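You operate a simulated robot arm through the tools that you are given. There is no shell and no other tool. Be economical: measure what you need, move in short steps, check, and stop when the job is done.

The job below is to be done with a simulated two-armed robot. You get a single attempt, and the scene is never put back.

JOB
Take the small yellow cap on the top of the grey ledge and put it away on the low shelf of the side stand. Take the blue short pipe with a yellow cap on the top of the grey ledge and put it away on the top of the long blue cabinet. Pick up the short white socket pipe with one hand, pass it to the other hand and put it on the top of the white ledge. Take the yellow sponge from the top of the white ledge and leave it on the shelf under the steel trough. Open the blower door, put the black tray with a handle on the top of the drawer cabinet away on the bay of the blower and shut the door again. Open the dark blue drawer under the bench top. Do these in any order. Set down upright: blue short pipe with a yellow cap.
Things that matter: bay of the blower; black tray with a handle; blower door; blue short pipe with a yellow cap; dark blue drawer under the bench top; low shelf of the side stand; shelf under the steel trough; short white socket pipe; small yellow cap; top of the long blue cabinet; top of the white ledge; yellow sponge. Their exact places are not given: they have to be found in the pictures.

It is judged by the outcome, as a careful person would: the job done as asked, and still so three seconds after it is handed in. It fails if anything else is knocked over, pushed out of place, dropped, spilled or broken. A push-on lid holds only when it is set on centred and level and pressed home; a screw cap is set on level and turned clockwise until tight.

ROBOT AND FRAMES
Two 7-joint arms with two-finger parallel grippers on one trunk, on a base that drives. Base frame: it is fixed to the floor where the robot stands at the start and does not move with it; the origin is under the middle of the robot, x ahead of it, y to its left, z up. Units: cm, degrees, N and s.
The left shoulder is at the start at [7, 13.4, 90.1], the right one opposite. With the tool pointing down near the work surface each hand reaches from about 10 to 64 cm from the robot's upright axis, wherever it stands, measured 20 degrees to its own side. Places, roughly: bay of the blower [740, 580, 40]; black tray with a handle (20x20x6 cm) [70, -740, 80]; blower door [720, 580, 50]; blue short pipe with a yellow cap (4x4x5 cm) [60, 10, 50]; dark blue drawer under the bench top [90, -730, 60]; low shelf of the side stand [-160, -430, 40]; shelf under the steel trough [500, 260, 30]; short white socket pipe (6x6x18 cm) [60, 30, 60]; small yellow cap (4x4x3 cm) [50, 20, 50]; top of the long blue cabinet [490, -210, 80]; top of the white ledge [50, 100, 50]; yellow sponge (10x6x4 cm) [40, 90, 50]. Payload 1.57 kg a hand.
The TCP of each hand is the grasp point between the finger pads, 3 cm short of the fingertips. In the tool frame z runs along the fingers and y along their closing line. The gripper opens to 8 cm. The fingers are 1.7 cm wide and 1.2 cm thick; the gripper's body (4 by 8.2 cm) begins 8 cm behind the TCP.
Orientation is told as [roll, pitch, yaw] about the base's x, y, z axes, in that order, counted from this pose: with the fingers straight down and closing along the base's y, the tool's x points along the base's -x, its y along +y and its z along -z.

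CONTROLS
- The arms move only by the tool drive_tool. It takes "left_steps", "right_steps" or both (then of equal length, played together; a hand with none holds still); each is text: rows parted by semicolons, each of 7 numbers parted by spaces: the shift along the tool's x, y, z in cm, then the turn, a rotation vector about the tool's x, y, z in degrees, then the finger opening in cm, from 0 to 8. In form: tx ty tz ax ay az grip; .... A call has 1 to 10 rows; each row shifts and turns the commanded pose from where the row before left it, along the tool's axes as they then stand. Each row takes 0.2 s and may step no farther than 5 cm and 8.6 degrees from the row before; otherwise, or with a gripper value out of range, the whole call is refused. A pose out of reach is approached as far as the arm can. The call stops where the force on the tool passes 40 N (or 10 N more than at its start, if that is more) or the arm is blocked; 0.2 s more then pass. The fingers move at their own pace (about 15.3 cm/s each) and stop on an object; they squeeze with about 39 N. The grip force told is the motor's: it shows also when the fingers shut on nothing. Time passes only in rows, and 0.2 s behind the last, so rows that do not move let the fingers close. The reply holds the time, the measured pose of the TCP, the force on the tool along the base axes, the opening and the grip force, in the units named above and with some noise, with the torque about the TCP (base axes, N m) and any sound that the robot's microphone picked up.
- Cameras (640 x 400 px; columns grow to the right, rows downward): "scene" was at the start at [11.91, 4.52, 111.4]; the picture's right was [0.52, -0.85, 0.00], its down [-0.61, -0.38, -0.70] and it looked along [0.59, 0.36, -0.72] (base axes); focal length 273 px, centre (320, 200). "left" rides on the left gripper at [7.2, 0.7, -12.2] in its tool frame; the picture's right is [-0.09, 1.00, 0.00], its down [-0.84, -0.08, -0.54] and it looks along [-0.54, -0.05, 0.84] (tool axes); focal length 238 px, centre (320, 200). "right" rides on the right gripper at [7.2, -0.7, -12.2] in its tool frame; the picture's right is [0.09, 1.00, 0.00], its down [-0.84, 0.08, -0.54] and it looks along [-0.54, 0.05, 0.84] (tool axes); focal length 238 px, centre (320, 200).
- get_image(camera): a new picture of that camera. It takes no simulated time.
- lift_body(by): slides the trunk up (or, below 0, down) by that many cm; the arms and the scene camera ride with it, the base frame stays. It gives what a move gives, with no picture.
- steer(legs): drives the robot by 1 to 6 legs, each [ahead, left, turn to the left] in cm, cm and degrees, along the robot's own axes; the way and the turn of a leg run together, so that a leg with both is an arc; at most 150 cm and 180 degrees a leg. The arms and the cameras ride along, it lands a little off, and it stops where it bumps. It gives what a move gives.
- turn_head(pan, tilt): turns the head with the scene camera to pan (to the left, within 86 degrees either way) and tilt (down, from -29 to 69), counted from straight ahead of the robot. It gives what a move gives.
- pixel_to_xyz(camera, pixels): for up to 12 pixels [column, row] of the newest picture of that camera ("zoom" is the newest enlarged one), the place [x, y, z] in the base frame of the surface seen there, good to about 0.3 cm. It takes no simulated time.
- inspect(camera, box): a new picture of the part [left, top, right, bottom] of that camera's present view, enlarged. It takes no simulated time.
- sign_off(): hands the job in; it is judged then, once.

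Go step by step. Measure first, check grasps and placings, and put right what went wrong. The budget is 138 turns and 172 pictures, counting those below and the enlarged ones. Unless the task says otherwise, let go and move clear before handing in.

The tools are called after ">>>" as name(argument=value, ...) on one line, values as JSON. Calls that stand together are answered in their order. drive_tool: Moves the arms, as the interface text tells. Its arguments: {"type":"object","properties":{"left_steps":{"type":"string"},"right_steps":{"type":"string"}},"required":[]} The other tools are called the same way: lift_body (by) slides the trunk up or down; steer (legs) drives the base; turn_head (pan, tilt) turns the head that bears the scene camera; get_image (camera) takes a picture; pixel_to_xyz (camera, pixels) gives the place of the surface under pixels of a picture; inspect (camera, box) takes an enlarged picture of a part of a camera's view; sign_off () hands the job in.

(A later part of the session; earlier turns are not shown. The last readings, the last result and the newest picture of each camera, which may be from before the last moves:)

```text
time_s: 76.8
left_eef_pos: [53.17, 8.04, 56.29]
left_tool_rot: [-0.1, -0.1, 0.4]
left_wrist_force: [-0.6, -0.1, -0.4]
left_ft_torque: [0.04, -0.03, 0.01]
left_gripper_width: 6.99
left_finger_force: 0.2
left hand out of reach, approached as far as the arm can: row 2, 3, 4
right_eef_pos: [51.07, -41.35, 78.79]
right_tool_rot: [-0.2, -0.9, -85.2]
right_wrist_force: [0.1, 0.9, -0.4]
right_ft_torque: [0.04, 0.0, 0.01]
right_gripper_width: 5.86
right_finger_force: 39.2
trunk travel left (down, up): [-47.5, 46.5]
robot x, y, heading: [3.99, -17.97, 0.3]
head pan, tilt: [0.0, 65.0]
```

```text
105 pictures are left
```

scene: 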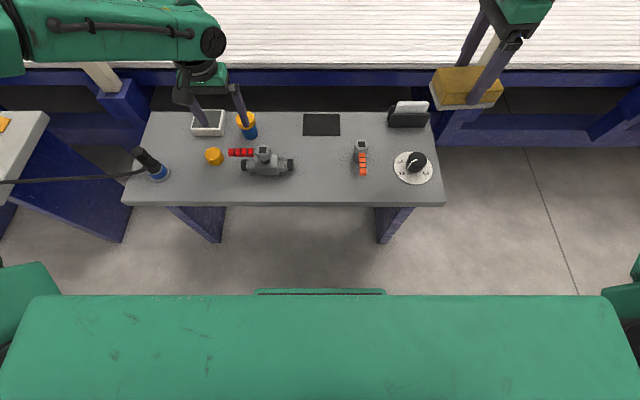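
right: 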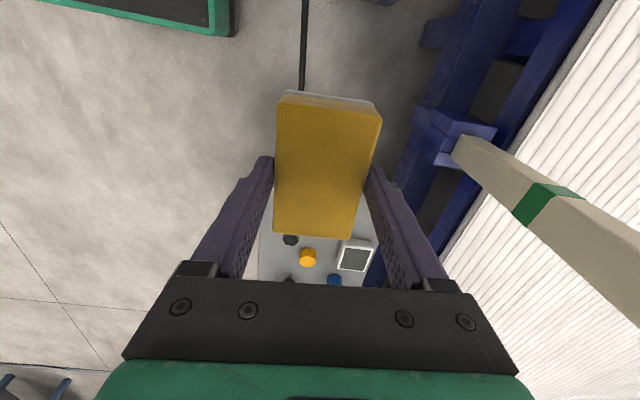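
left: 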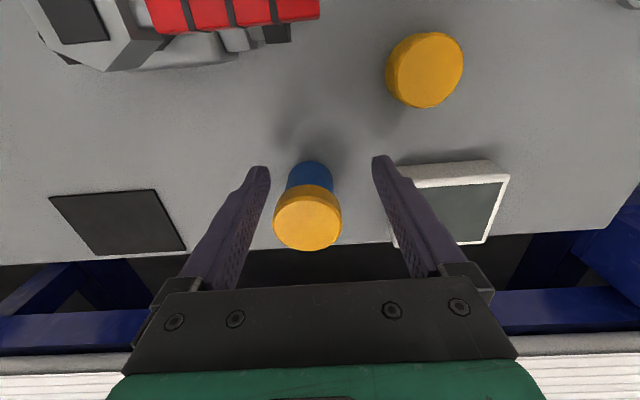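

The arm's reach shrinks at low height, so I position at x 55.6 higher up and then lower with the trunk.

>>> drive_tool(left_steps="0 -0.3 -4 0 0 0 7; -1 -0.3 -4 0 0 0 7; -1.4 0 -3 0 0 0 7; 0 0 0 0 0 0 7")

>>> lift_body(by=-7)

>>> get_image(camera="left")

```text
time_s: 77.8
left_eef_pos: [55.65, 7.37, 67.26]
left_tool_rot: [-0.2, -0.3, 0.5]
left_wrist_force: [-1.5, 0.3, -0.7]
left_ft_torque: [-0.01, 0.0, 0.01]
left_gripper_width: 6.98
left_finger_force: 0.0
right_eef_pos: [51.08, -41.27, 78.8]
right_tool_rot: [-0.2, -0.9, -85.2]
right_wrist_force: [-0.2, 0.1, 0.5]
right_ft_torque: [0.01, 0.02, 0.01]
right_gripper_width: 5.89
right_finger_force: 39.1
trunk travel left (down, up): [-47.5, 46.5]
robot x, y, heading: [3.84, -17.86, 0.3]
head pan, tilt: [0.0, 65.0]
```

```text
time_s: 78.9
left_eef_pos: [55.56, 7.33, 60.46]
left_tool_rot: [-0.3, -0.2, 0.5]
left_wrist_force: [-0.4, 0.0, -0.1]
left_ft_torque: [-0.01, 0.0, -0.01]
left_gripper_width: 7.03
left_finger_force: 0.2
right_eef_pos: [50.95, -41.27, 71.84]
right_tool_rot: [-0.2, -0.8, -85.2]
right_wrist_force: [0.3, 0.2, -0.4]
right_ft_torque: [0.01, 0.02, 0.02]
right_gripper_width: 5.84
right_finger_force: 38.7
trunk travel left (down, up): [-40.5, 53.5]
robot x, y, heading: [3.96, -17.42, 0.2]
head pan, tilt: [0.0, 65.0]
```

```text
104 pictures are left
```

left: 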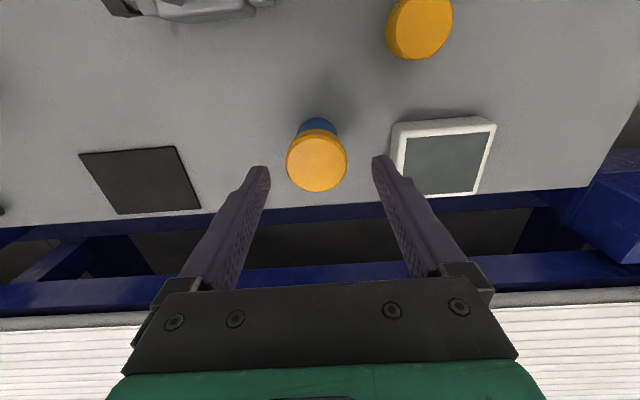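

The cap is centred between the fingers. I lower the trunk another 6.2 cm and close.

>>> lift_body(by=-6.2)

>>> drive_tool(left_steps="0 0 0 0 0 0 5; 0 0 0 0 0 0 2; 0 0 0 0 0 0 2; 0 0 0 0 0 0 2")

>>> get_image(camera="left")

```text
time_s: 79.9
left_eef_pos: [55.68, 7.39, 54.19]
left_tool_rot: [-0.2, -0.2, 0.4]
left_wrist_force: [0.2, -0.2, -0.6]
left_ft_torque: [0.01, 0.03, -0.01]
left_gripper_width: 7.01
left_finger_force: 0.0
right_eef_pos: [50.99, -41.33, 65.66]
right_tool_rot: [-0.2, -0.8, -85.2]
right_wrist_force: [-0.1, 0.3, 0.0]
right_ft_torque: [0.02, -0.02, 0.0]
right_gripper_width: 5.89
right_finger_force: 39.4
trunk travel left (down, up): [-34.3, 59.7]
robot x, y, heading: [3.72, -17.76, 0.2]
head pan, tilt: [0.0, 65.0]
```

```text
time_s: 80.9
left_eef_pos: [55.6, 7.41, 54.06]
left_tool_rot: [-0.2, -0.1, 0.3]
left_wrist_force: [0.0, -0.1, 0.5]
left_ft_torque: [-0.01, 0.03, -0.03]
left_gripper_width: 4.37
left_finger_force: 39.1
right_eef_pos: [51.1, -41.4, 65.66]
right_tool_rot: [-0.2, -0.7, -85.2]
right_wrist_force: [0.4, 1.0, -0.7]
right_ft_torque: [0.03, 0.01, 0.02]
right_gripper_width: 5.86
right_finger_force: 38.9
trunk travel left (down, up): [-34.3, 59.7]
robot x, y, heading: [3.83, -17.84, 0.1]
head pan, tilt: [0.0, 65.0]
```

```text
103 pictures are left
```

left: 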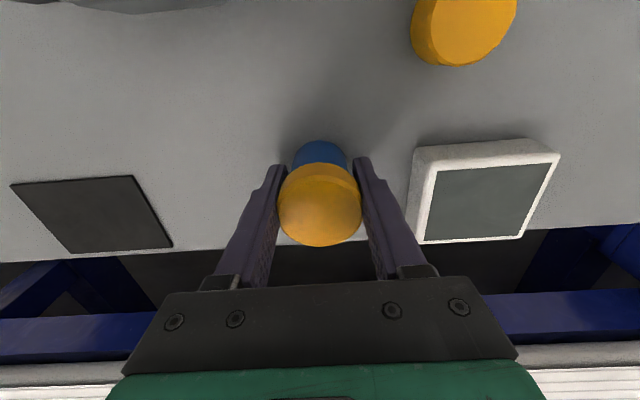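

The blue pipe is held at 4.37 (its bottom is 4.1 cm under the TCP). I raise the trunk, back off and survey the room for the route.

>>> lift_body(by=28)

>>> steer(legs=[[-40, 0, 0]])

>>> turn_head(pan=-60, tilt=12)

>>> get_image(camera="scene")

>>> turn_head(pan=10, tilt=5)

>>> get_image(camera="scene")

>>> turn_head(pan=80, tilt=12)

>>> get_image(camera="scene")

```text
time_s: 83.7
left_eef_pos: [55.67, 7.25, 82.1]
left_tool_rot: [-0.2, 0.0, 0.4]
left_wrist_force: [0.0, 0.5, -1.5]
left_ft_torque: [0.0, -0.01, 0.02]
left_gripper_width: 4.41
left_finger_force: 38.9
right_eef_pos: [51.02, -41.33, 93.63]
right_tool_rot: [-0.2, -0.8, -85.2]
right_wrist_force: [-0.9, -0.2, 0.4]
right_ft_torque: [-0.04, -0.01, -0.01]
right_gripper_width: 5.89
right_finger_force: 38.8
trunk travel left (down, up): [-62.3, 31.7]
robot x, y, heading: [3.56, -17.53, 0.2]
head pan, tilt: [0.0, 65.0]
```

```text
time_s: 86.3
left_eef_pos: [14.99, 7.38, 82.2]
left_tool_rot: [-0.1, -0.1, 0.8]
left_wrist_force: [-0.7, -0.4, -0.8]
left_ft_torque: [-0.01, 0.0, -0.02]
left_gripper_width: 4.43
left_finger_force: 38.9
right_eef_pos: [10.67, -41.23, 93.69]
right_tool_rot: [-0.3, -0.6, -84.9]
right_wrist_force: [0.2, -0.2, -0.6]
right_ft_torque: [0.0, -0.01, -0.03]
right_gripper_width: 5.88
right_finger_force: 39.0
trunk travel left (down, up): [-62.3, 31.7]
robot x, y, heading: [-36.76, -18.18, 0.6]
head pan, tilt: [0.0, 65.0]
```

```text
time_s: 87.6
left_eef_pos: [14.98, 7.31, 82.2]
left_tool_rot: [-0.2, -0.1, 0.7]
left_wrist_force: [0.6, -0.3, 0.4]
left_ft_torque: [-0.02, -0.02, 0.0]
left_gripper_width: 4.45
left_finger_force: 38.9
right_eef_pos: [10.6, -41.37, 93.55]
right_tool_rot: [-0.1, -0.8, -84.8]
right_wrist_force: [-0.5, 0.3, -0.8]
right_ft_torque: [0.0, 0.01, -0.05]
right_gripper_width: 5.84
right_finger_force: 39.0
trunk travel left (down, up): [-62.3, 31.7]
robot x, y, heading: [-36.8, -18.01, 0.2]
head pan, tilt: [-60.0, 12.0]
```

```text
102 pictures are left
```

scene: 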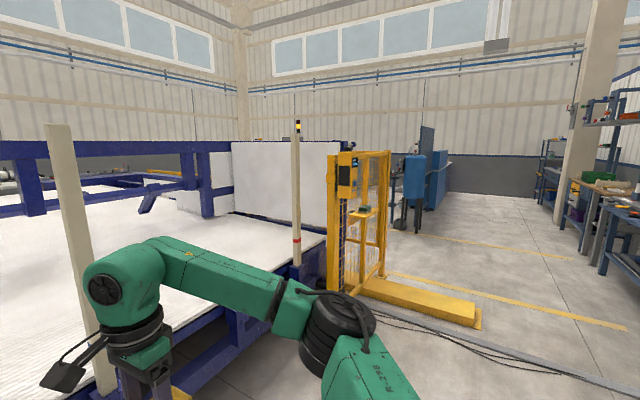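

```text
time_s: 89.0
left_eef_pos: [15.02, 7.36, 82.15]
left_tool_rot: [-0.2, -0.1, 0.7]
left_wrist_force: [0.1, 0.1, -0.2]
left_ft_torque: [0.0, 0.02, 0.02]
left_gripper_width: 4.43
left_finger_force: 39.1
right_eef_pos: [10.7, -41.3, 93.56]
right_tool_rot: [-0.2, -0.8, -84.9]
right_wrist_force: [0.4, 0.6, -0.5]
right_ft_torque: [0.03, -0.02, -0.03]
right_gripper_width: 5.89
right_finger_force: 39.3
trunk travel left (down, up): [-62.3, 31.7]
robot x, y, heading: [-36.76, -17.78, 0.5]
head pan, tilt: [10.0, 5.0]
```

```text
101 pictures are left
```

scene: 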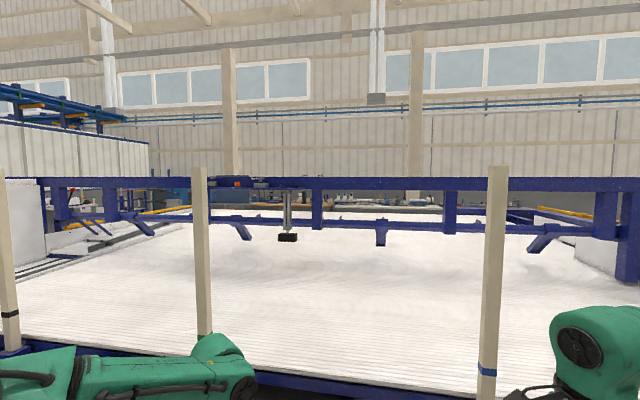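

```text
time_s: 90.4
left_eef_pos: [14.92, 7.24, 82.16]
left_tool_rot: [-0.1, 0.0, 0.7]
left_wrist_force: [-0.6, -0.3, -0.3]
left_ft_torque: [0.0, -0.02, 0.01]
left_gripper_width: 4.39
left_finger_force: 39.3
right_eef_pos: [10.64, -41.43, 93.6]
right_tool_rot: [-0.3, -0.9, -85.0]
right_wrist_force: [-1.2, -0.5, -0.1]
right_ft_torque: [0.01, 0.01, 0.01]
right_gripper_width: 5.87
right_finger_force: 39.0
trunk travel left (down, up): [-62.3, 31.7]
robot x, y, heading: [-36.57, -17.85, 0.3]
head pan, tilt: [80.0, 12.0]
```

```text
100 pictures are left
```

scene: 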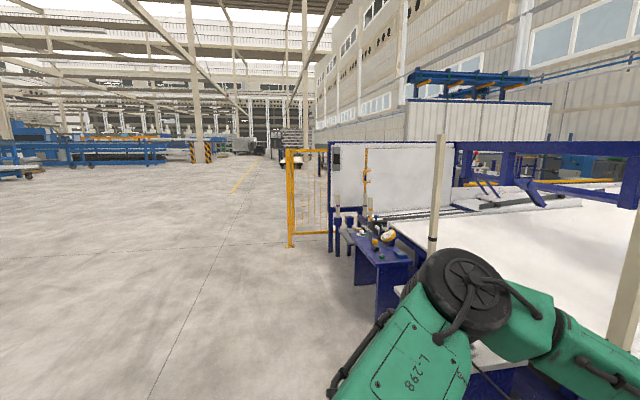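

The large machine blocks the way ahead. Its right-hand end has a yellow guard at about (360,220) in the first view, with open floor past it, so I look there again and measure.

>>> turn_head(pan=-65, tilt=15)

>>> get_image(camera="scene")

```text
time_s: 92.7
left_eef_pos: [15.06, 7.41, 82.18]
left_tool_rot: [-0.2, -0.1, 0.7]
left_wrist_force: [-0.3, 0.0, 0.0]
left_ft_torque: [-0.01, 0.02, -0.02]
left_gripper_width: 4.39
left_finger_force: 39.3
right_eef_pos: [10.54, -41.39, 93.66]
right_tool_rot: [-0.1, -0.9, -84.8]
right_wrist_force: [0.2, 0.0, -0.3]
right_ft_torque: [-0.04, 0.01, -0.04]
right_gripper_width: 5.87
right_finger_force: 39.0
trunk travel left (down, up): [-62.3, 31.7]
robot x, y, heading: [-36.84, -18.03, 0.6]
head pan, tilt: [-65.0, 15.0]
```

```text
99 pictures are left
```

scene: 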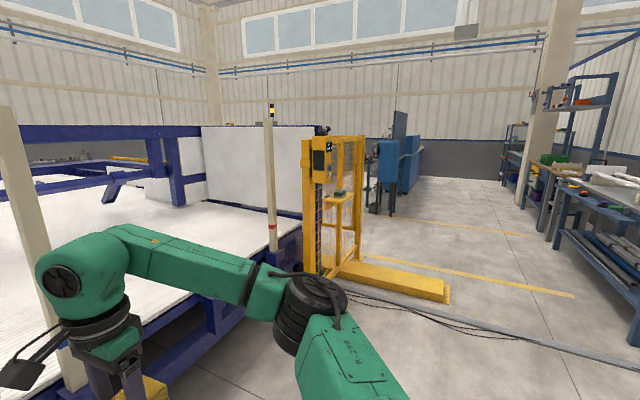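

>>> pixel_to_xyz(camera="scene", pixels=[[305, 270], [360, 258], [440, 300], [448, 302], [450, 330], [600, 355], [575, 295], [385, 205], [410, 185], [480, 200], [545, 240], [625, 340]])

>>> inspect(camera="scene", box=[300, 100, 640, 380])

```text
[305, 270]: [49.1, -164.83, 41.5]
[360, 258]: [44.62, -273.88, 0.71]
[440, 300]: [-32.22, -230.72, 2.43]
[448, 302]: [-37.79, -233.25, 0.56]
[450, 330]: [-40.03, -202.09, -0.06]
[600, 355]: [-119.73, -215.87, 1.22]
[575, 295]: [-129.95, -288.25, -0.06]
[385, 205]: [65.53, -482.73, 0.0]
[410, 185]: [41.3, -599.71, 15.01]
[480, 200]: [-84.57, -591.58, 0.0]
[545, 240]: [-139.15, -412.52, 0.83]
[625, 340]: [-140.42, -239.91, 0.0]
```

```text
1.43 times, centred on (470, 240) of scene
```

zoom: 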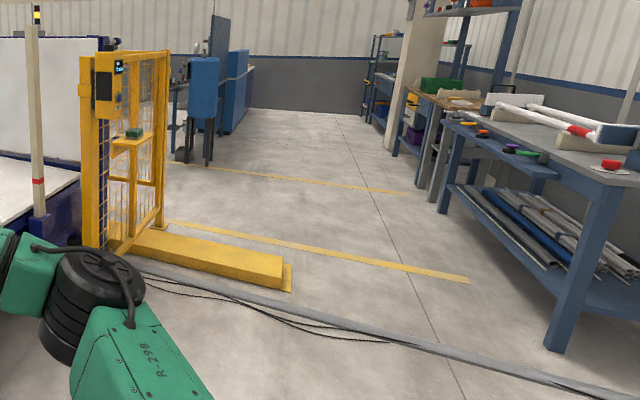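

There is an aisle between the yellow beam (its end at x≈−37, y≈−232) and the bench (x<−130). I drive back, turn right and go down it a first stretch.

>>> steer(legs=[[-38, 0, 0], [0, 0, -90], [145, 0, 0]])

>>> turn_head(pan=20, tilt=18)

>>> get_image(camera="scene")

```text
time_s: 105.8
left_eef_pos: [-51.3, -215.31, 82.2]
left_tool_rot: [-0.2, -0.1, -89.8]
left_wrist_force: [0.7, -0.7, -1.5]
left_ft_torque: [-0.02, 0.01, -0.02]
left_gripper_width: 4.42
left_finger_force: 39.1
right_eef_pos: [-99.98, -210.41, 93.63]
right_tool_rot: [-0.2, -0.8, -175.5]
right_wrist_force: [0.6, 0.1, 0.0]
right_ft_torque: [0.01, 0.0, 0.01]
right_gripper_width: 5.86
right_finger_force: 39.0
trunk travel left (down, up): [-62.3, 31.7]
robot x, y, heading: [-76.14, -163.55, -90.1]
head pan, tilt: [-65.0, 15.0]
```

```text
time_s: 107.4
left_eef_pos: [-51.2, -215.5, 82.09]
left_tool_rot: [-0.2, -0.1, -89.8]
left_wrist_force: [0.1, 0.1, 0.3]
left_ft_torque: [-0.02, 0.02, 0.0]
left_gripper_width: 4.37
left_finger_force: 38.8
right_eef_pos: [-99.89, -210.59, 93.63]
right_tool_rot: [-0.2, -0.8, -175.5]
right_wrist_force: [0.4, 0.5, 0.7]
right_ft_torque: [0.03, 0.03, 0.01]
right_gripper_width: 5.87
right_finger_force: 38.8
trunk travel left (down, up): [-62.3, 31.7]
robot x, y, heading: [-76.16, -163.14, -90.0]
head pan, tilt: [20.0, 18.0]
```

```text
97 pictures are left
```

scene: 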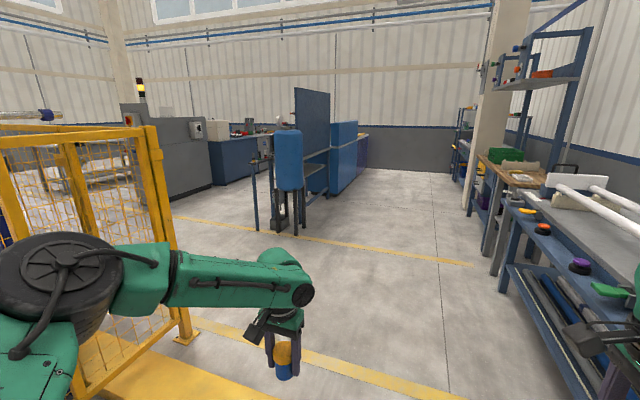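

The view shows a blue cabinet around (240,155), a grey machine at (165,150) and a side stand at about (510,210). I measure some places.

>>> pixel_to_xyz(camera="scene", pixels=[[240, 137], [170, 195], [290, 232], [350, 130], [185, 340], [220, 215], [120, 180], [515, 180], [490, 235], [545, 250], [60, 180], [30, 115]])

>>> inspect(camera="scene", box=[0, 80, 320, 280])

>>> inspect(camera="scene", box=[420, 80, 640, 340])

```text
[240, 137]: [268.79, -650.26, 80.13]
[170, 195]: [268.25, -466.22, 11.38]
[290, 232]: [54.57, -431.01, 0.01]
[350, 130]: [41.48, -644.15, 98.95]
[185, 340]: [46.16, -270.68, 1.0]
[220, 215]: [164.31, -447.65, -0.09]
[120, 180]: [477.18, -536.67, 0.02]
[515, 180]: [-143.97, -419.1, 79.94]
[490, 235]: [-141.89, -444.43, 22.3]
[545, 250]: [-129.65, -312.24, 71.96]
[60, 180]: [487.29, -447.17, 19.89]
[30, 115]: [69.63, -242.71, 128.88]
```

```text
2.00 times, centred on (160, 180) of scene
```

zoom: 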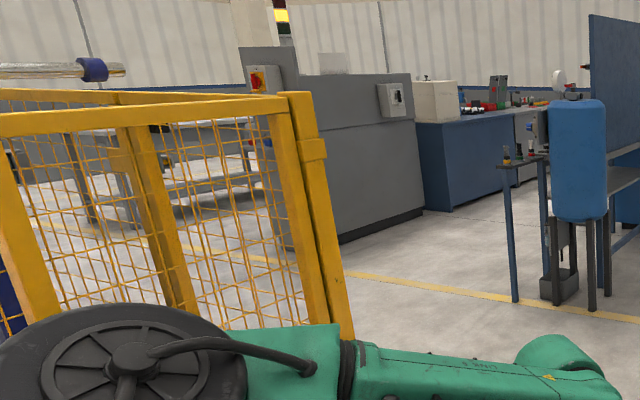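

```text
1.54 times, centred on (530, 210) of scene
```

zoom: 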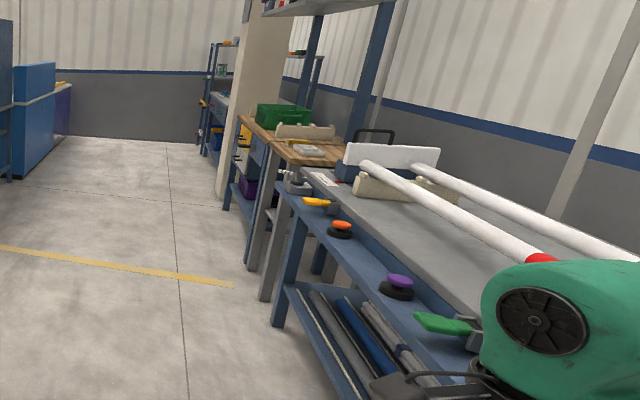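

A corridor is open at y≈−350 between the guard (y≥−274) and the welding stand (y≤−431). I drive into it and then east.

>>> steer(legs=[[145, 0, 0], [42, 0, 0], [0, 0, 90], [150, 0, 0], [100, 0, 0]])

>>> turn_head(pan=20, tilt=15)

>>> get_image(camera="scene")

```text
time_s: 132.3
left_eef_pos: [223.64, -326.19, 82.24]
left_tool_rot: [-0.3, -0.1, -1.2]
left_wrist_force: [0.6, 0.2, -0.7]
left_ft_torque: [0.0, 0.01, 0.02]
left_gripper_width: 4.41
left_finger_force: 39.2
right_eef_pos: [217.73, -374.73, 93.65]
right_tool_rot: [-0.2, -0.9, -86.7]
right_wrist_force: [0.3, 0.4, -0.9]
right_ft_torque: [0.0, -0.02, 0.0]
right_gripper_width: 5.86
right_finger_force: 39.0
trunk travel left (down, up): [-62.3, 31.7]
robot x, y, heading: [170.92, -349.91, -1.3]
head pan, tilt: [20.0, 18.0]
```

```text
time_s: 132.9
left_eef_pos: [223.61, -326.17, 82.17]
left_tool_rot: [-0.2, -0.1, -1.2]
left_wrist_force: [-0.6, 0.3, -0.7]
left_ft_torque: [-0.01, -0.01, -0.01]
left_gripper_width: 4.39
left_finger_force: 38.7
right_eef_pos: [217.52, -374.84, 93.59]
right_tool_rot: [-0.2, -0.9, -86.8]
right_wrist_force: [0.0, -0.2, -1.4]
right_ft_torque: [-0.02, -0.04, 0.01]
right_gripper_width: 5.88
right_finger_force: 39.2
trunk travel left (down, up): [-62.3, 31.7]
robot x, y, heading: [171.37, -349.97, -1.4]
head pan, tilt: [20.0, 15.0]
```

```text
94 pictures are left
```

scene: 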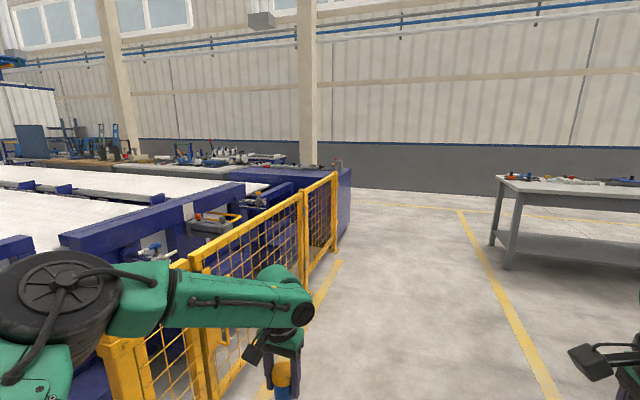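

The long blue cabinet is at (290,180), beyond the yellow guard. I measure it and the surroundings.

>>> pixel_to_xyz(camera="scene", pixels=[[345, 175], [350, 215], [336, 245], [300, 290], [230, 175], [290, 172], [506, 268], [380, 195], [240, 160], [330, 168], [190, 165], [310, 168]])

>>> inspect(camera="scene", box=[160, 120, 380, 260])

```text
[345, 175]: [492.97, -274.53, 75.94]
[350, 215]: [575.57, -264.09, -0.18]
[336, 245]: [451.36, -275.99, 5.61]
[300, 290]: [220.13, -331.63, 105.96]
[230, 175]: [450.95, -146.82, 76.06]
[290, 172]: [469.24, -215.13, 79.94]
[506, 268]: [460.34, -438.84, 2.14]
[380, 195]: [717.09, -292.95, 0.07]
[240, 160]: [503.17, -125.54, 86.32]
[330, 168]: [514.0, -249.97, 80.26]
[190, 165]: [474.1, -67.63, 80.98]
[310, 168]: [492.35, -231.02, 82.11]
```

```text
2.86 times, centred on (270, 190) of scene
```

zoom: 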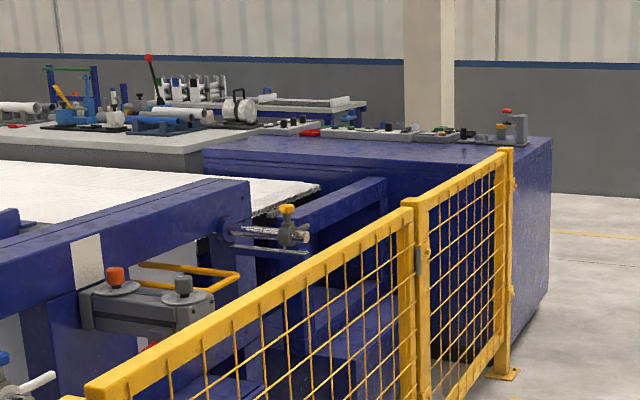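

The cabinet top is at z≈80, and its south end at y≈−275 is reachable from the corridor. I drive to x≈490 and turn to face it (+y).

>>> steer(legs=[[0, 0, 1.4], [150, 0, 0], [150, 0, 0], [16, 0, 0], [0, 0, 90]])

>>> turn_head(pan=0, tilt=35)

>>> get_image(camera="scene")

```text
time_s: 152.7
left_eef_pos: [459.62, -286.75, 82.15]
left_tool_rot: [-0.1, -0.1, 95.6]
left_wrist_force: [-0.4, -1.2, -0.9]
left_ft_torque: [0.01, -0.02, 0.0]
left_gripper_width: 4.41
left_finger_force: 38.7
right_eef_pos: [508.56, -286.91, 93.77]
right_tool_rot: [-0.1, -0.9, 10.0]
right_wrist_force: [-0.1, 0.9, 0.2]
right_ft_torque: [-0.02, -0.03, 0.03]
right_gripper_width: 5.88
right_finger_force: 39.0
trunk travel left (down, up): [-62.3, 31.7]
robot x, y, heading: [489.18, -335.86, 95.3]
head pan, tilt: [20.0, 15.0]
```

```text
time_s: 153.5
left_eef_pos: [459.69, -286.77, 82.01]
left_tool_rot: [-0.3, -0.1, 95.5]
left_wrist_force: [0.0, -0.5, -1.0]
left_ft_torque: [0.0, -0.01, 0.01]
left_gripper_width: 4.38
left_finger_force: 38.8
right_eef_pos: [508.47, -286.96, 93.57]
right_tool_rot: [-0.2, -0.9, 9.9]
right_wrist_force: [0.1, -0.2, -1.1]
right_ft_torque: [-0.01, -0.01, 0.02]
right_gripper_width: 5.87
right_finger_force: 38.9
trunk travel left (down, up): [-62.3, 31.7]
robot x, y, heading: [489.5, -336.55, 95.3]
head pan, tilt: [0.0, 35.0]
```

```text
92 pictures are left
```

scene: 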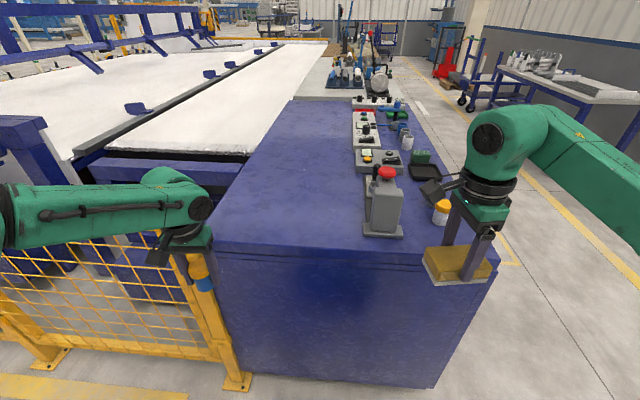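

The cabinet top is clear at around (290,215), and the left hand hangs near the yellow guard post. I measure the places and raise the trunk first.

>>> pixel_to_xyz(camera="scene", pixels=[[300, 215], [285, 200], [222, 240], [430, 247], [383, 232], [195, 255], [215, 315], [300, 150], [443, 213], [280, 252]])

>>> lift_body(by=18)

>>> get_image(camera="left")

```text
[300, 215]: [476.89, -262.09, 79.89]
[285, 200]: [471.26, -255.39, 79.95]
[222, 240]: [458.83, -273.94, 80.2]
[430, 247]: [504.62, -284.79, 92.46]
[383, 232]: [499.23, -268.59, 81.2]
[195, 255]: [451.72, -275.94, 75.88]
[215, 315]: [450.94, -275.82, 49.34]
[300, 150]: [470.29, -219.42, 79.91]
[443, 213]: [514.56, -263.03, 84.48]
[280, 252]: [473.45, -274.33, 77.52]
```

```text
time_s: 155.5
left_eef_pos: [459.65, -286.69, 100.18]
left_tool_rot: [-0.2, -0.1, 95.6]
left_wrist_force: [0.2, -0.6, -0.5]
left_ft_torque: [0.02, 0.01, 0.01]
left_gripper_width: 4.38
left_finger_force: 38.9
right_eef_pos: [508.59, -286.98, 111.68]
right_tool_rot: [-0.1, -0.9, 9.9]
right_wrist_force: [-0.4, -0.9, 0.0]
right_ft_torque: [0.03, 0.0, -0.01]
right_gripper_width: 5.88
right_finger_force: 39.2
trunk travel left (down, up): [-80.3, 13.7]
robot x, y, heading: [489.16, -336.34, 95.0]
head pan, tilt: [0.0, 35.0]
```

```text
91 pictures are left
```

left: 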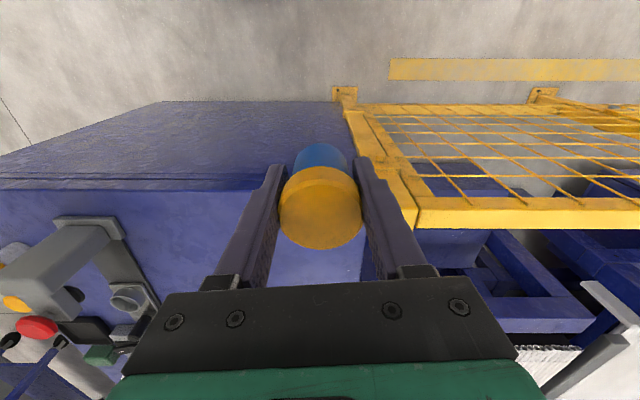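

I drive right 20 and ahead 27 to bring the blue pipe over the free spot at (477,−258).

>>> steer(legs=[[0, -20, 0], [27, 0, 0]])

>>> get_image(camera="scene")

>>> get_image(camera="left")

```text
time_s: 158.6
left_eef_pos: [476.7, -258.0, 100.19]
left_tool_rot: [-0.2, -0.2, 95.4]
left_wrist_force: [0.3, 0.6, -0.1]
left_ft_torque: [0.03, 0.01, 0.03]
left_gripper_width: 4.39
left_finger_force: 39.2
right_eef_pos: [525.56, -258.04, 111.76]
right_tool_rot: [-0.1, -0.9, 9.9]
right_wrist_force: [-0.4, 0.1, -0.2]
right_ft_torque: [0.04, 0.02, 0.01]
right_gripper_width: 5.87
right_finger_force: 39.7
trunk travel left (down, up): [-80.3, 13.7]
robot x, y, heading: [506.34, -307.13, 95.3]
head pan, tilt: [0.0, 35.0]
```

```text
90 pictures are left
```

scene: 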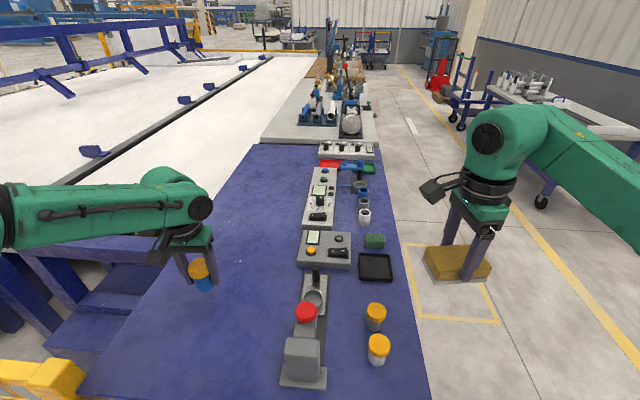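

```text
89 pictures are left
```

left: 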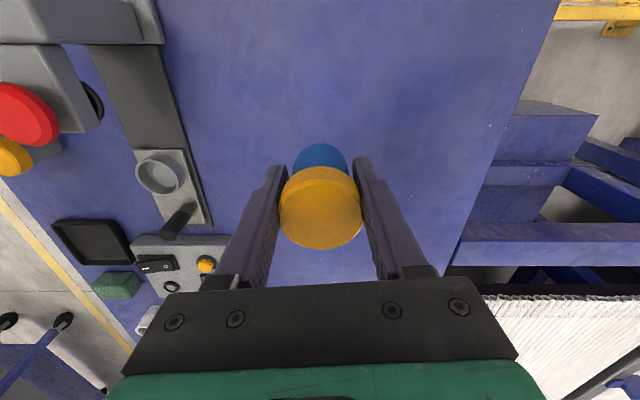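

The spot below is clear. I lower the trunk 15.4 cm and then go by small arm steps.

>>> lift_body(by=-15.4)

>>> drive_tool(left_steps="0 0 0.2 0 0 0 2; 0 0 0.2 0 0 0 2; 0 0 0.2 0 0 0 2; 0 0 0 0 0 0 2")

>>> get_image(camera="left")

```text
time_s: 160.4
left_eef_pos: [476.75, -257.72, 84.7]
left_tool_rot: [-0.2, -0.1, 95.4]
left_wrist_force: [0.0, 0.1, -0.4]
left_ft_torque: [0.01, -0.01, -0.02]
left_gripper_width: 4.39
left_finger_force: 38.9
right_eef_pos: [525.55, -258.16, 96.19]
right_tool_rot: [-0.3, -0.9, 9.9]
right_wrist_force: [0.0, -0.7, -1.0]
right_ft_torque: [-0.02, 0.0, 0.04]
right_gripper_width: 5.88
right_finger_force: 39.4
trunk travel left (down, up): [-64.9, 29.1]
robot x, y, heading: [506.18, -307.02, 95.4]
head pan, tilt: [0.0, 35.0]
```

```text
time_s: 161.4
left_eef_pos: [476.68, -257.79, 84.18]
left_tool_rot: [-0.2, -0.1, 95.5]
left_wrist_force: [-0.6, 0.2, 0.2]
left_ft_torque: [-0.01, -0.04, 0.02]
left_gripper_width: 4.41
left_finger_force: 39.4
right_eef_pos: [525.57, -258.08, 96.28]
right_tool_rot: [-0.2, -0.9, 9.8]
right_wrist_force: [0.3, 0.4, -0.7]
right_ft_torque: [0.02, -0.05, -0.01]
right_gripper_width: 5.87
right_finger_force: 38.6
trunk travel left (down, up): [-64.9, 29.1]
robot x, y, heading: [506.29, -307.4, 95.2]
head pan, tilt: [0.0, 35.0]
```

```text
88 pictures are left
```

left: 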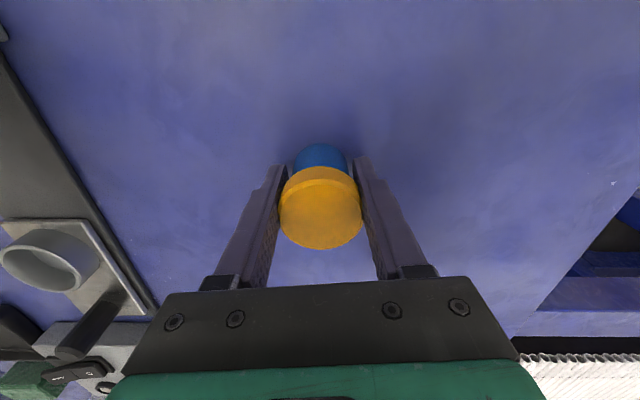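

Still no contact. I step down 0.15 cm at a time.

>>> drive_tool(left_steps="0 0 0.15 0 0 0 2; 0 0 0.15 0 0 0 2; 0 0 0 0 0 0 2")

```text
time_s: 162.2
left_eef_pos: [476.65, -257.92, 83.96]
left_tool_rot: [-0.2, -0.2, 95.6]
left_wrist_force: [-0.9, -0.1, 2.9]
left_ft_torque: [-0.01, 0.1, -0.01]
left_gripper_width: 4.38
left_finger_force: 38.9
right_eef_pos: [525.62, -258.08, 96.27]
right_tool_rot: [-0.1, -0.9, 9.9]
right_wrist_force: [-0.1, 0.8, -0.7]
right_ft_torque: [-0.02, -0.04, 0.0]
right_gripper_width: 5.89
right_finger_force: 39.2
trunk travel left (down, up): [-64.9, 29.1]
robot x, y, heading: [506.09, -307.26, 95.0]
head pan, tilt: [0.0, 35.0]
```

Light contact at 2.9 N. I open and rise straight up.

>>> drive_tool(left_steps="0 0 0 0 0 0 4.6; 0 0 0 0 0 0 5.4; 0 0 0 0 0 0 7; 0 0 0 0 0 0 7; 0 0 -1.5 0 0 0 7; 0 0 -3 0 0 0 7; 0 0 -4 0 0 0 7")

>>> get_image(camera="left")

```text
time_s: 163.8
left_eef_pos: [476.58, -257.8, 92.57]
left_tool_rot: [-0.1, -0.1, 95.5]
left_wrist_force: [0.3, -0.2, 0.1]
left_ft_torque: [0.0, 0.01, -0.01]
left_gripper_width: 7.0
left_finger_force: 0.0
right_eef_pos: [525.63, -258.0, 96.24]
right_tool_rot: [-0.1, -0.8, 9.9]
right_wrist_force: [-0.1, -0.9, -1.1]
right_ft_torque: [0.01, 0.03, -0.01]
right_gripper_width: 5.86
right_finger_force: 39.6
trunk travel left (down, up): [-64.9, 29.1]
robot x, y, heading: [506.07, -306.86, 95.1]
head pan, tilt: [0.0, 35.0]
```

```text
87 pictures are left
```

left: 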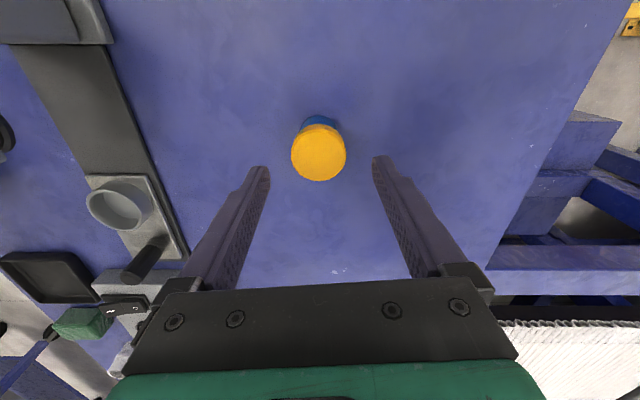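

The blue pipe stands upright on the cabinet. I raise up, back off, shift to the east aisle and look north for the trough.

>>> lift_body(by=15)

>>> steer(legs=[[-32, 0, 0], [0, -75, 0], [0, 0, -5]])

>>> turn_head(pan=0, tilt=15)

>>> get_image(camera="scene")

```text
time_s: 165.6
left_eef_pos: [476.55, -257.7, 107.38]
left_tool_rot: [-0.1, -0.1, 95.4]
left_wrist_force: [0.2, 0.9, -0.3]
left_ft_torque: [0.01, 0.01, 0.0]
left_gripper_width: 6.97
left_finger_force: 0.1
right_eef_pos: [525.63, -257.98, 111.26]
right_tool_rot: [-0.1, -0.7, 9.9]
right_wrist_force: [0.5, -0.6, -0.9]
right_ft_torque: [-0.02, -0.02, 0.0]
right_gripper_width: 5.89
right_finger_force: 38.6
trunk travel left (down, up): [-79.9, 14.1]
robot x, y, heading: [506.44, -307.24, 95.4]
head pan, tilt: [0.0, 35.0]
```

```text
time_s: 171.9
left_eef_pos: [559.08, -280.18, 107.31]
left_tool_rot: [-0.2, -0.1, 90.3]
left_wrist_force: [0.0, -0.8, -0.5]
left_ft_torque: [0.03, -0.03, 0.0]
left_gripper_width: 6.99
left_finger_force: 0.1
right_eef_pos: [607.98, -284.8, 111.28]
right_tool_rot: [-0.2, -0.9, 4.6]
right_wrist_force: [-0.3, -0.3, -0.9]
right_ft_torque: [0.0, -0.02, -0.01]
right_gripper_width: 5.88
right_finger_force: 39.1
trunk travel left (down, up): [-79.9, 14.1]
robot x, y, heading: [584.49, -331.87, 90.1]
head pan, tilt: [0.0, 35.0]
```

```text
time_s: 172.7
left_eef_pos: [559.37, -280.12, 107.43]
left_tool_rot: [-0.1, -0.1, 90.3]
left_wrist_force: [-0.2, -0.1, -0.8]
left_ft_torque: [-0.02, 0.04, -0.03]
left_gripper_width: 6.97
left_finger_force: 0.2
right_eef_pos: [608.36, -284.85, 111.23]
right_tool_rot: [-0.2, -0.7, 4.8]
right_wrist_force: [0.2, 0.6, -0.4]
right_ft_torque: [0.01, 0.02, 0.02]
right_gripper_width: 5.9
right_finger_force: 38.7
trunk travel left (down, up): [-79.9, 14.1]
robot x, y, heading: [584.47, -331.77, 90.1]
head pan, tilt: [0.0, 15.0]
```

```text
86 pictures are left
```

scene: 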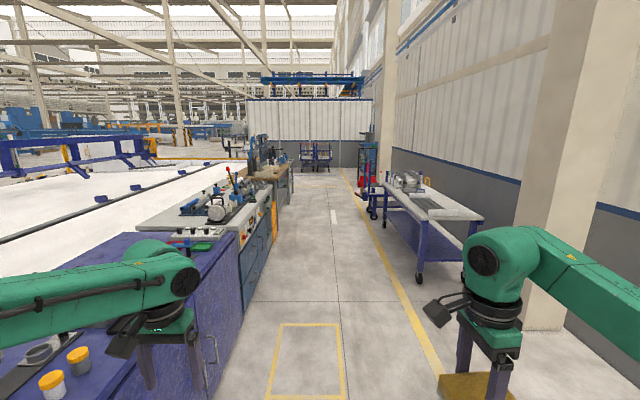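

The aisle north is open. I measure its sides and the items ahead.

>>> pixel_to_xyz(camera="scene", pixels=[[247, 300], [272, 240], [290, 190], [420, 280], [375, 215], [270, 170], [258, 140], [235, 195], [330, 175], [440, 200], [255, 220], [365, 180]])

>>> inspect(camera="scene", box=[140, 120, 400, 280])

```text
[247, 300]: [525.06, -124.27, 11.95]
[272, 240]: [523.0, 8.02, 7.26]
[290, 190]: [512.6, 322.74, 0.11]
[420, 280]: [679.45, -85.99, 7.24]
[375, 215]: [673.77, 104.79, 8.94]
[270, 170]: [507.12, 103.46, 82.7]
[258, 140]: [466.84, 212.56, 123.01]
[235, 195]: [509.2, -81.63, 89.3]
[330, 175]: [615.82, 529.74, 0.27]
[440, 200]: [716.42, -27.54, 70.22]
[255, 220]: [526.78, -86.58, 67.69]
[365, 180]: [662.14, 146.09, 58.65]
```

```text
2.46 times, centred on (270, 200) of scene
```

zoom: 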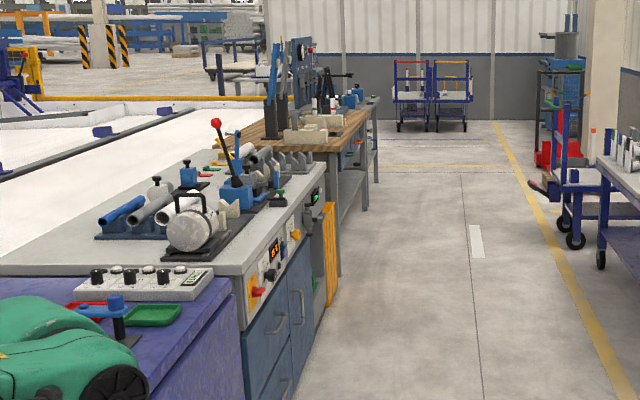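

I drive north along x≈600 to about y 200 and look left.

>>> steer(legs=[[0, -15, 0], [150, 0, 0], [150, 0, 0], [150, 0, 0], [80, 0, 0]])

>>> turn_head(pan=55, tilt=25)

>>> get_image(camera="scene")

```text
time_s: 199.0
left_eef_pos: [575.26, 248.85, 107.36]
left_tool_rot: [-0.3, -0.2, 90.2]
left_wrist_force: [0.4, -0.3, 0.5]
left_ft_torque: [-0.02, -0.01, -0.01]
left_gripper_width: 7.02
left_finger_force: 0.1
right_eef_pos: [624.11, 244.08, 111.23]
right_tool_rot: [0.0, -1.0, 4.6]
right_wrist_force: [0.7, 0.5, -1.6]
right_ft_torque: [0.0, 0.0, 0.0]
right_gripper_width: 5.88
right_finger_force: 39.4
trunk travel left (down, up): [-79.9, 14.1]
robot x, y, heading: [600.36, 196.89, 90.2]
head pan, tilt: [0.0, 15.0]
```

```text
time_s: 200.2
left_eef_pos: [575.18, 248.9, 107.49]
left_tool_rot: [-0.2, -0.1, 90.2]
left_wrist_force: [0.5, -0.2, -0.7]
left_ft_torque: [-0.04, 0.01, 0.01]
left_gripper_width: 6.99
left_finger_force: 0.1
right_eef_pos: [624.09, 244.1, 111.27]
right_tool_rot: [-0.2, -0.9, 4.5]
right_wrist_force: [-0.1, -0.1, -0.4]
right_ft_torque: [-0.03, -0.01, -0.01]
right_gripper_width: 5.87
right_finger_force: 39.7
trunk travel left (down, up): [-79.9, 14.1]
robot x, y, heading: [600.2, 197.39, 89.8]
head pan, tilt: [55.0, 25.0]
```

```text
84 pictures are left
```

scene: 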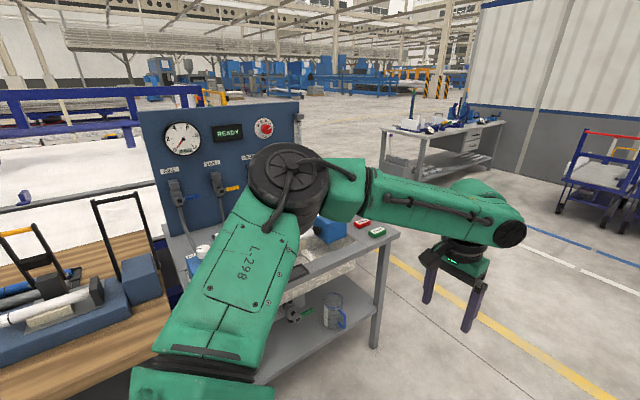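

A bench with a gauge panel and a low shelf (with a mug at (332,310)) is on the left. It is probably the steel trough, so I turn to face it.

>>> pixel_to_xyz(camera="scene", pixels=[[376, 345], [375, 240], [332, 310], [310, 300], [365, 275], [150, 230]])

>>> steer(legs=[[50, 0, 0], [0, 0, 90]])

>>> turn_head(pan=0, tilt=30)

>>> get_image(camera="scene")

```text
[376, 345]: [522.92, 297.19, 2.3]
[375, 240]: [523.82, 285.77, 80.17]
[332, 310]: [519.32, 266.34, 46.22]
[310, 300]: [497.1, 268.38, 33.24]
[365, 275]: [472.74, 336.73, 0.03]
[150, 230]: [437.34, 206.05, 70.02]
```

```text
time_s: 206.9
left_eef_pos: [548.21, 221.84, 107.39]
left_tool_rot: [-0.1, -0.1, 179.8]
left_wrist_force: [-0.1, 0.3, -0.2]
left_ft_torque: [0.01, 0.01, -0.01]
left_gripper_width: 7.0
left_finger_force: 0.0
right_eef_pos: [553.42, 270.64, 111.28]
right_tool_rot: [-0.2, -0.9, 94.1]
right_wrist_force: [0.4, -0.8, 0.7]
right_ft_torque: [-0.01, -0.01, -0.02]
right_gripper_width: 5.87
right_finger_force: 38.9
trunk travel left (down, up): [-79.9, 14.1]
robot x, y, heading: [599.77, 246.67, 179.6]
head pan, tilt: [55.0, 25.0]
```

```text
time_s: 208.2
left_eef_pos: [548.17, 221.79, 107.49]
left_tool_rot: [-0.2, -0.1, 179.6]
left_wrist_force: [-1.0, 0.2, -1.2]
left_ft_torque: [0.05, -0.02, 0.0]
left_gripper_width: 6.99
left_finger_force: 0.0
right_eef_pos: [553.48, 270.65, 111.16]
right_tool_rot: [-0.2, -0.9, 94.1]
right_wrist_force: [0.9, 0.6, -0.9]
right_ft_torque: [0.02, 0.03, 0.0]
right_gripper_width: 5.88
right_finger_force: 39.0
trunk travel left (down, up): [-79.9, 14.1]
robot x, y, heading: [600.37, 246.72, 179.3]
head pan, tilt: [0.0, 30.0]
```

```text
83 pictures are left
```

scene: 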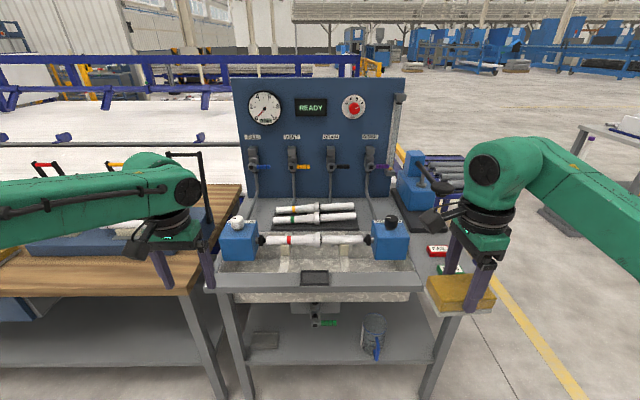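

The trough's shelf shows at (330,340), with the mug at (373,337) and something at (265,340). I measure the shelf and trough edges.

>>> pixel_to_xyz(camera="scene", pixels=[[315, 345], [320, 361], [340, 320], [420, 355], [250, 360], [265, 340], [373, 345], [318, 288], [320, 300], [317, 325], [290, 345], [345, 345]])

>>> inspect(camera="scene", box=[200, 250, 480, 400])

```text
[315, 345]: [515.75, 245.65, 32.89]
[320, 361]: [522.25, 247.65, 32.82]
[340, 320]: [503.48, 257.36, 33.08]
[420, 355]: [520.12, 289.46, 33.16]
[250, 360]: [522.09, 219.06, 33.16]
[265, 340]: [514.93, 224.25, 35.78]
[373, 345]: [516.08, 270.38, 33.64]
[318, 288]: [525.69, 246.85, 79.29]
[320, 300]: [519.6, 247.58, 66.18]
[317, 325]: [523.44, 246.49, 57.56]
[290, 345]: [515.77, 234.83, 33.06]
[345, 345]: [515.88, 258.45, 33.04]
```

```text
2.29 times, centred on (340, 325) of scene
```

zoom: 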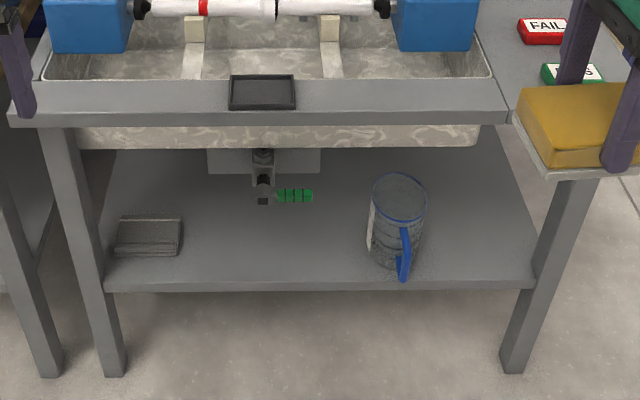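

The shelf is at z≈33 with its front at x≈523, and a drain tap hangs at y≈246. I'll place the sponge at y≈236.5 with the hand tilted 30°, so I tilt the right hand now and pull the left hand back.

>>> drive_tool(right_steps="0 0 0 0 0 4 2; 0 0 0 -7.5 0 0 2; 0 0 0 -7.5 0 0 2; 0 0 0 -7.5 0 0 2; 0 0 0 -7.5 0 0 2; 0 0 0 0 0 0 2", left_steps="4.5 0 0 0 0 0 7; 4.5 0 0 0 0 0 7; 4.5 0 0 0 0 0 7; 4.5 0 0 0 0 0 7; 4.5 0 0 0 0 0 7; 2 0 0 0 0 0 7")

>>> get_image(camera="scene")

```text
time_s: 209.6
left_eef_pos: [569.03, 220.96, 108.89]
left_tool_rot: [-0.2, -0.1, 179.7]
left_wrist_force: [-0.4, 0.2, 0.1]
left_ft_torque: [0.02, -0.02, 0.04]
left_gripper_width: 7.03
left_finger_force: 0.1
left hand out of reach, approached as far as the arm can: row 5, 6
right_eef_pos: [553.35, 270.57, 111.22]
right_tool_rot: [29.9, -0.9, 90.2]
right_wrist_force: [-0.2, 0.0, 0.1]
right_ft_torque: [0.04, -0.03, -0.01]
right_gripper_width: 5.89
right_finger_force: 38.9
trunk travel left (down, up): [-79.9, 14.1]
robot x, y, heading: [600.31, 246.66, 179.6]
head pan, tilt: [0.0, 30.0]
```

```text
81 pictures are left
```

scene: 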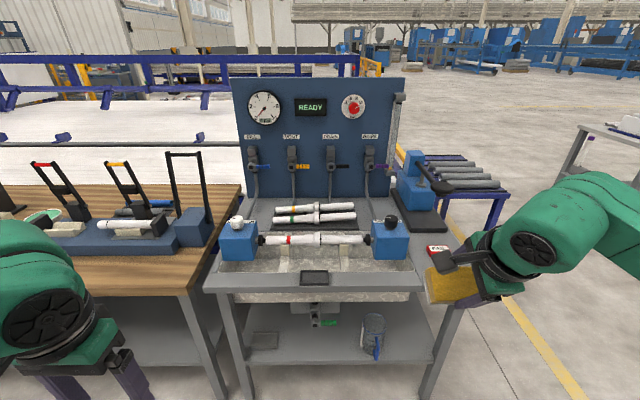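

The tool now points forward and down at 30°. I lower the trunk, keeping both hands in front of the bench.

>>> lift_body(by=-67)

>>> turn_head(pan=0, tilt=40)

>>> get_image(camera="scene")

>>> get_image(camera="right")

```text
refused: -67 is not a number from -40 to 40
```

```text
time_s: 210.3
left_eef_pos: [569.06, 220.86, 108.93]
left_tool_rot: [-0.3, -0.1, 179.7]
left_wrist_force: [0.9, 0.3, 0.2]
left_ft_torque: [0.01, 0.03, -0.01]
left_gripper_width: 7.0
left_finger_force: 0.0
right_eef_pos: [553.41, 270.44, 111.25]
right_tool_rot: [29.9, -0.9, 90.1]
right_wrist_force: [-1.4, -0.4, -0.8]
right_ft_torque: [-0.01, -0.01, -0.01]
right_gripper_width: 5.87
right_finger_force: 38.7
trunk travel left (down, up): [-79.9, 14.1]
robot x, y, heading: [600.24, 246.64, 179.7]
head pan, tilt: [0.0, 40.0]
```

```text
80 pictures are left
```

scene: 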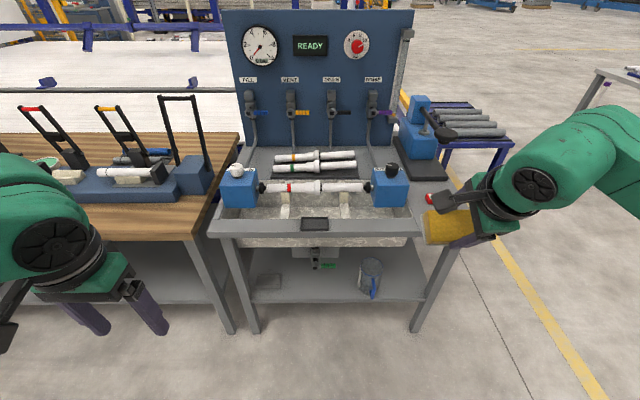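

```text
79 pictures are left
```

right: 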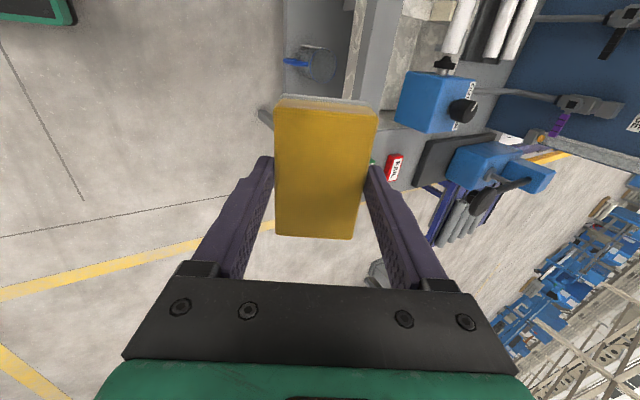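

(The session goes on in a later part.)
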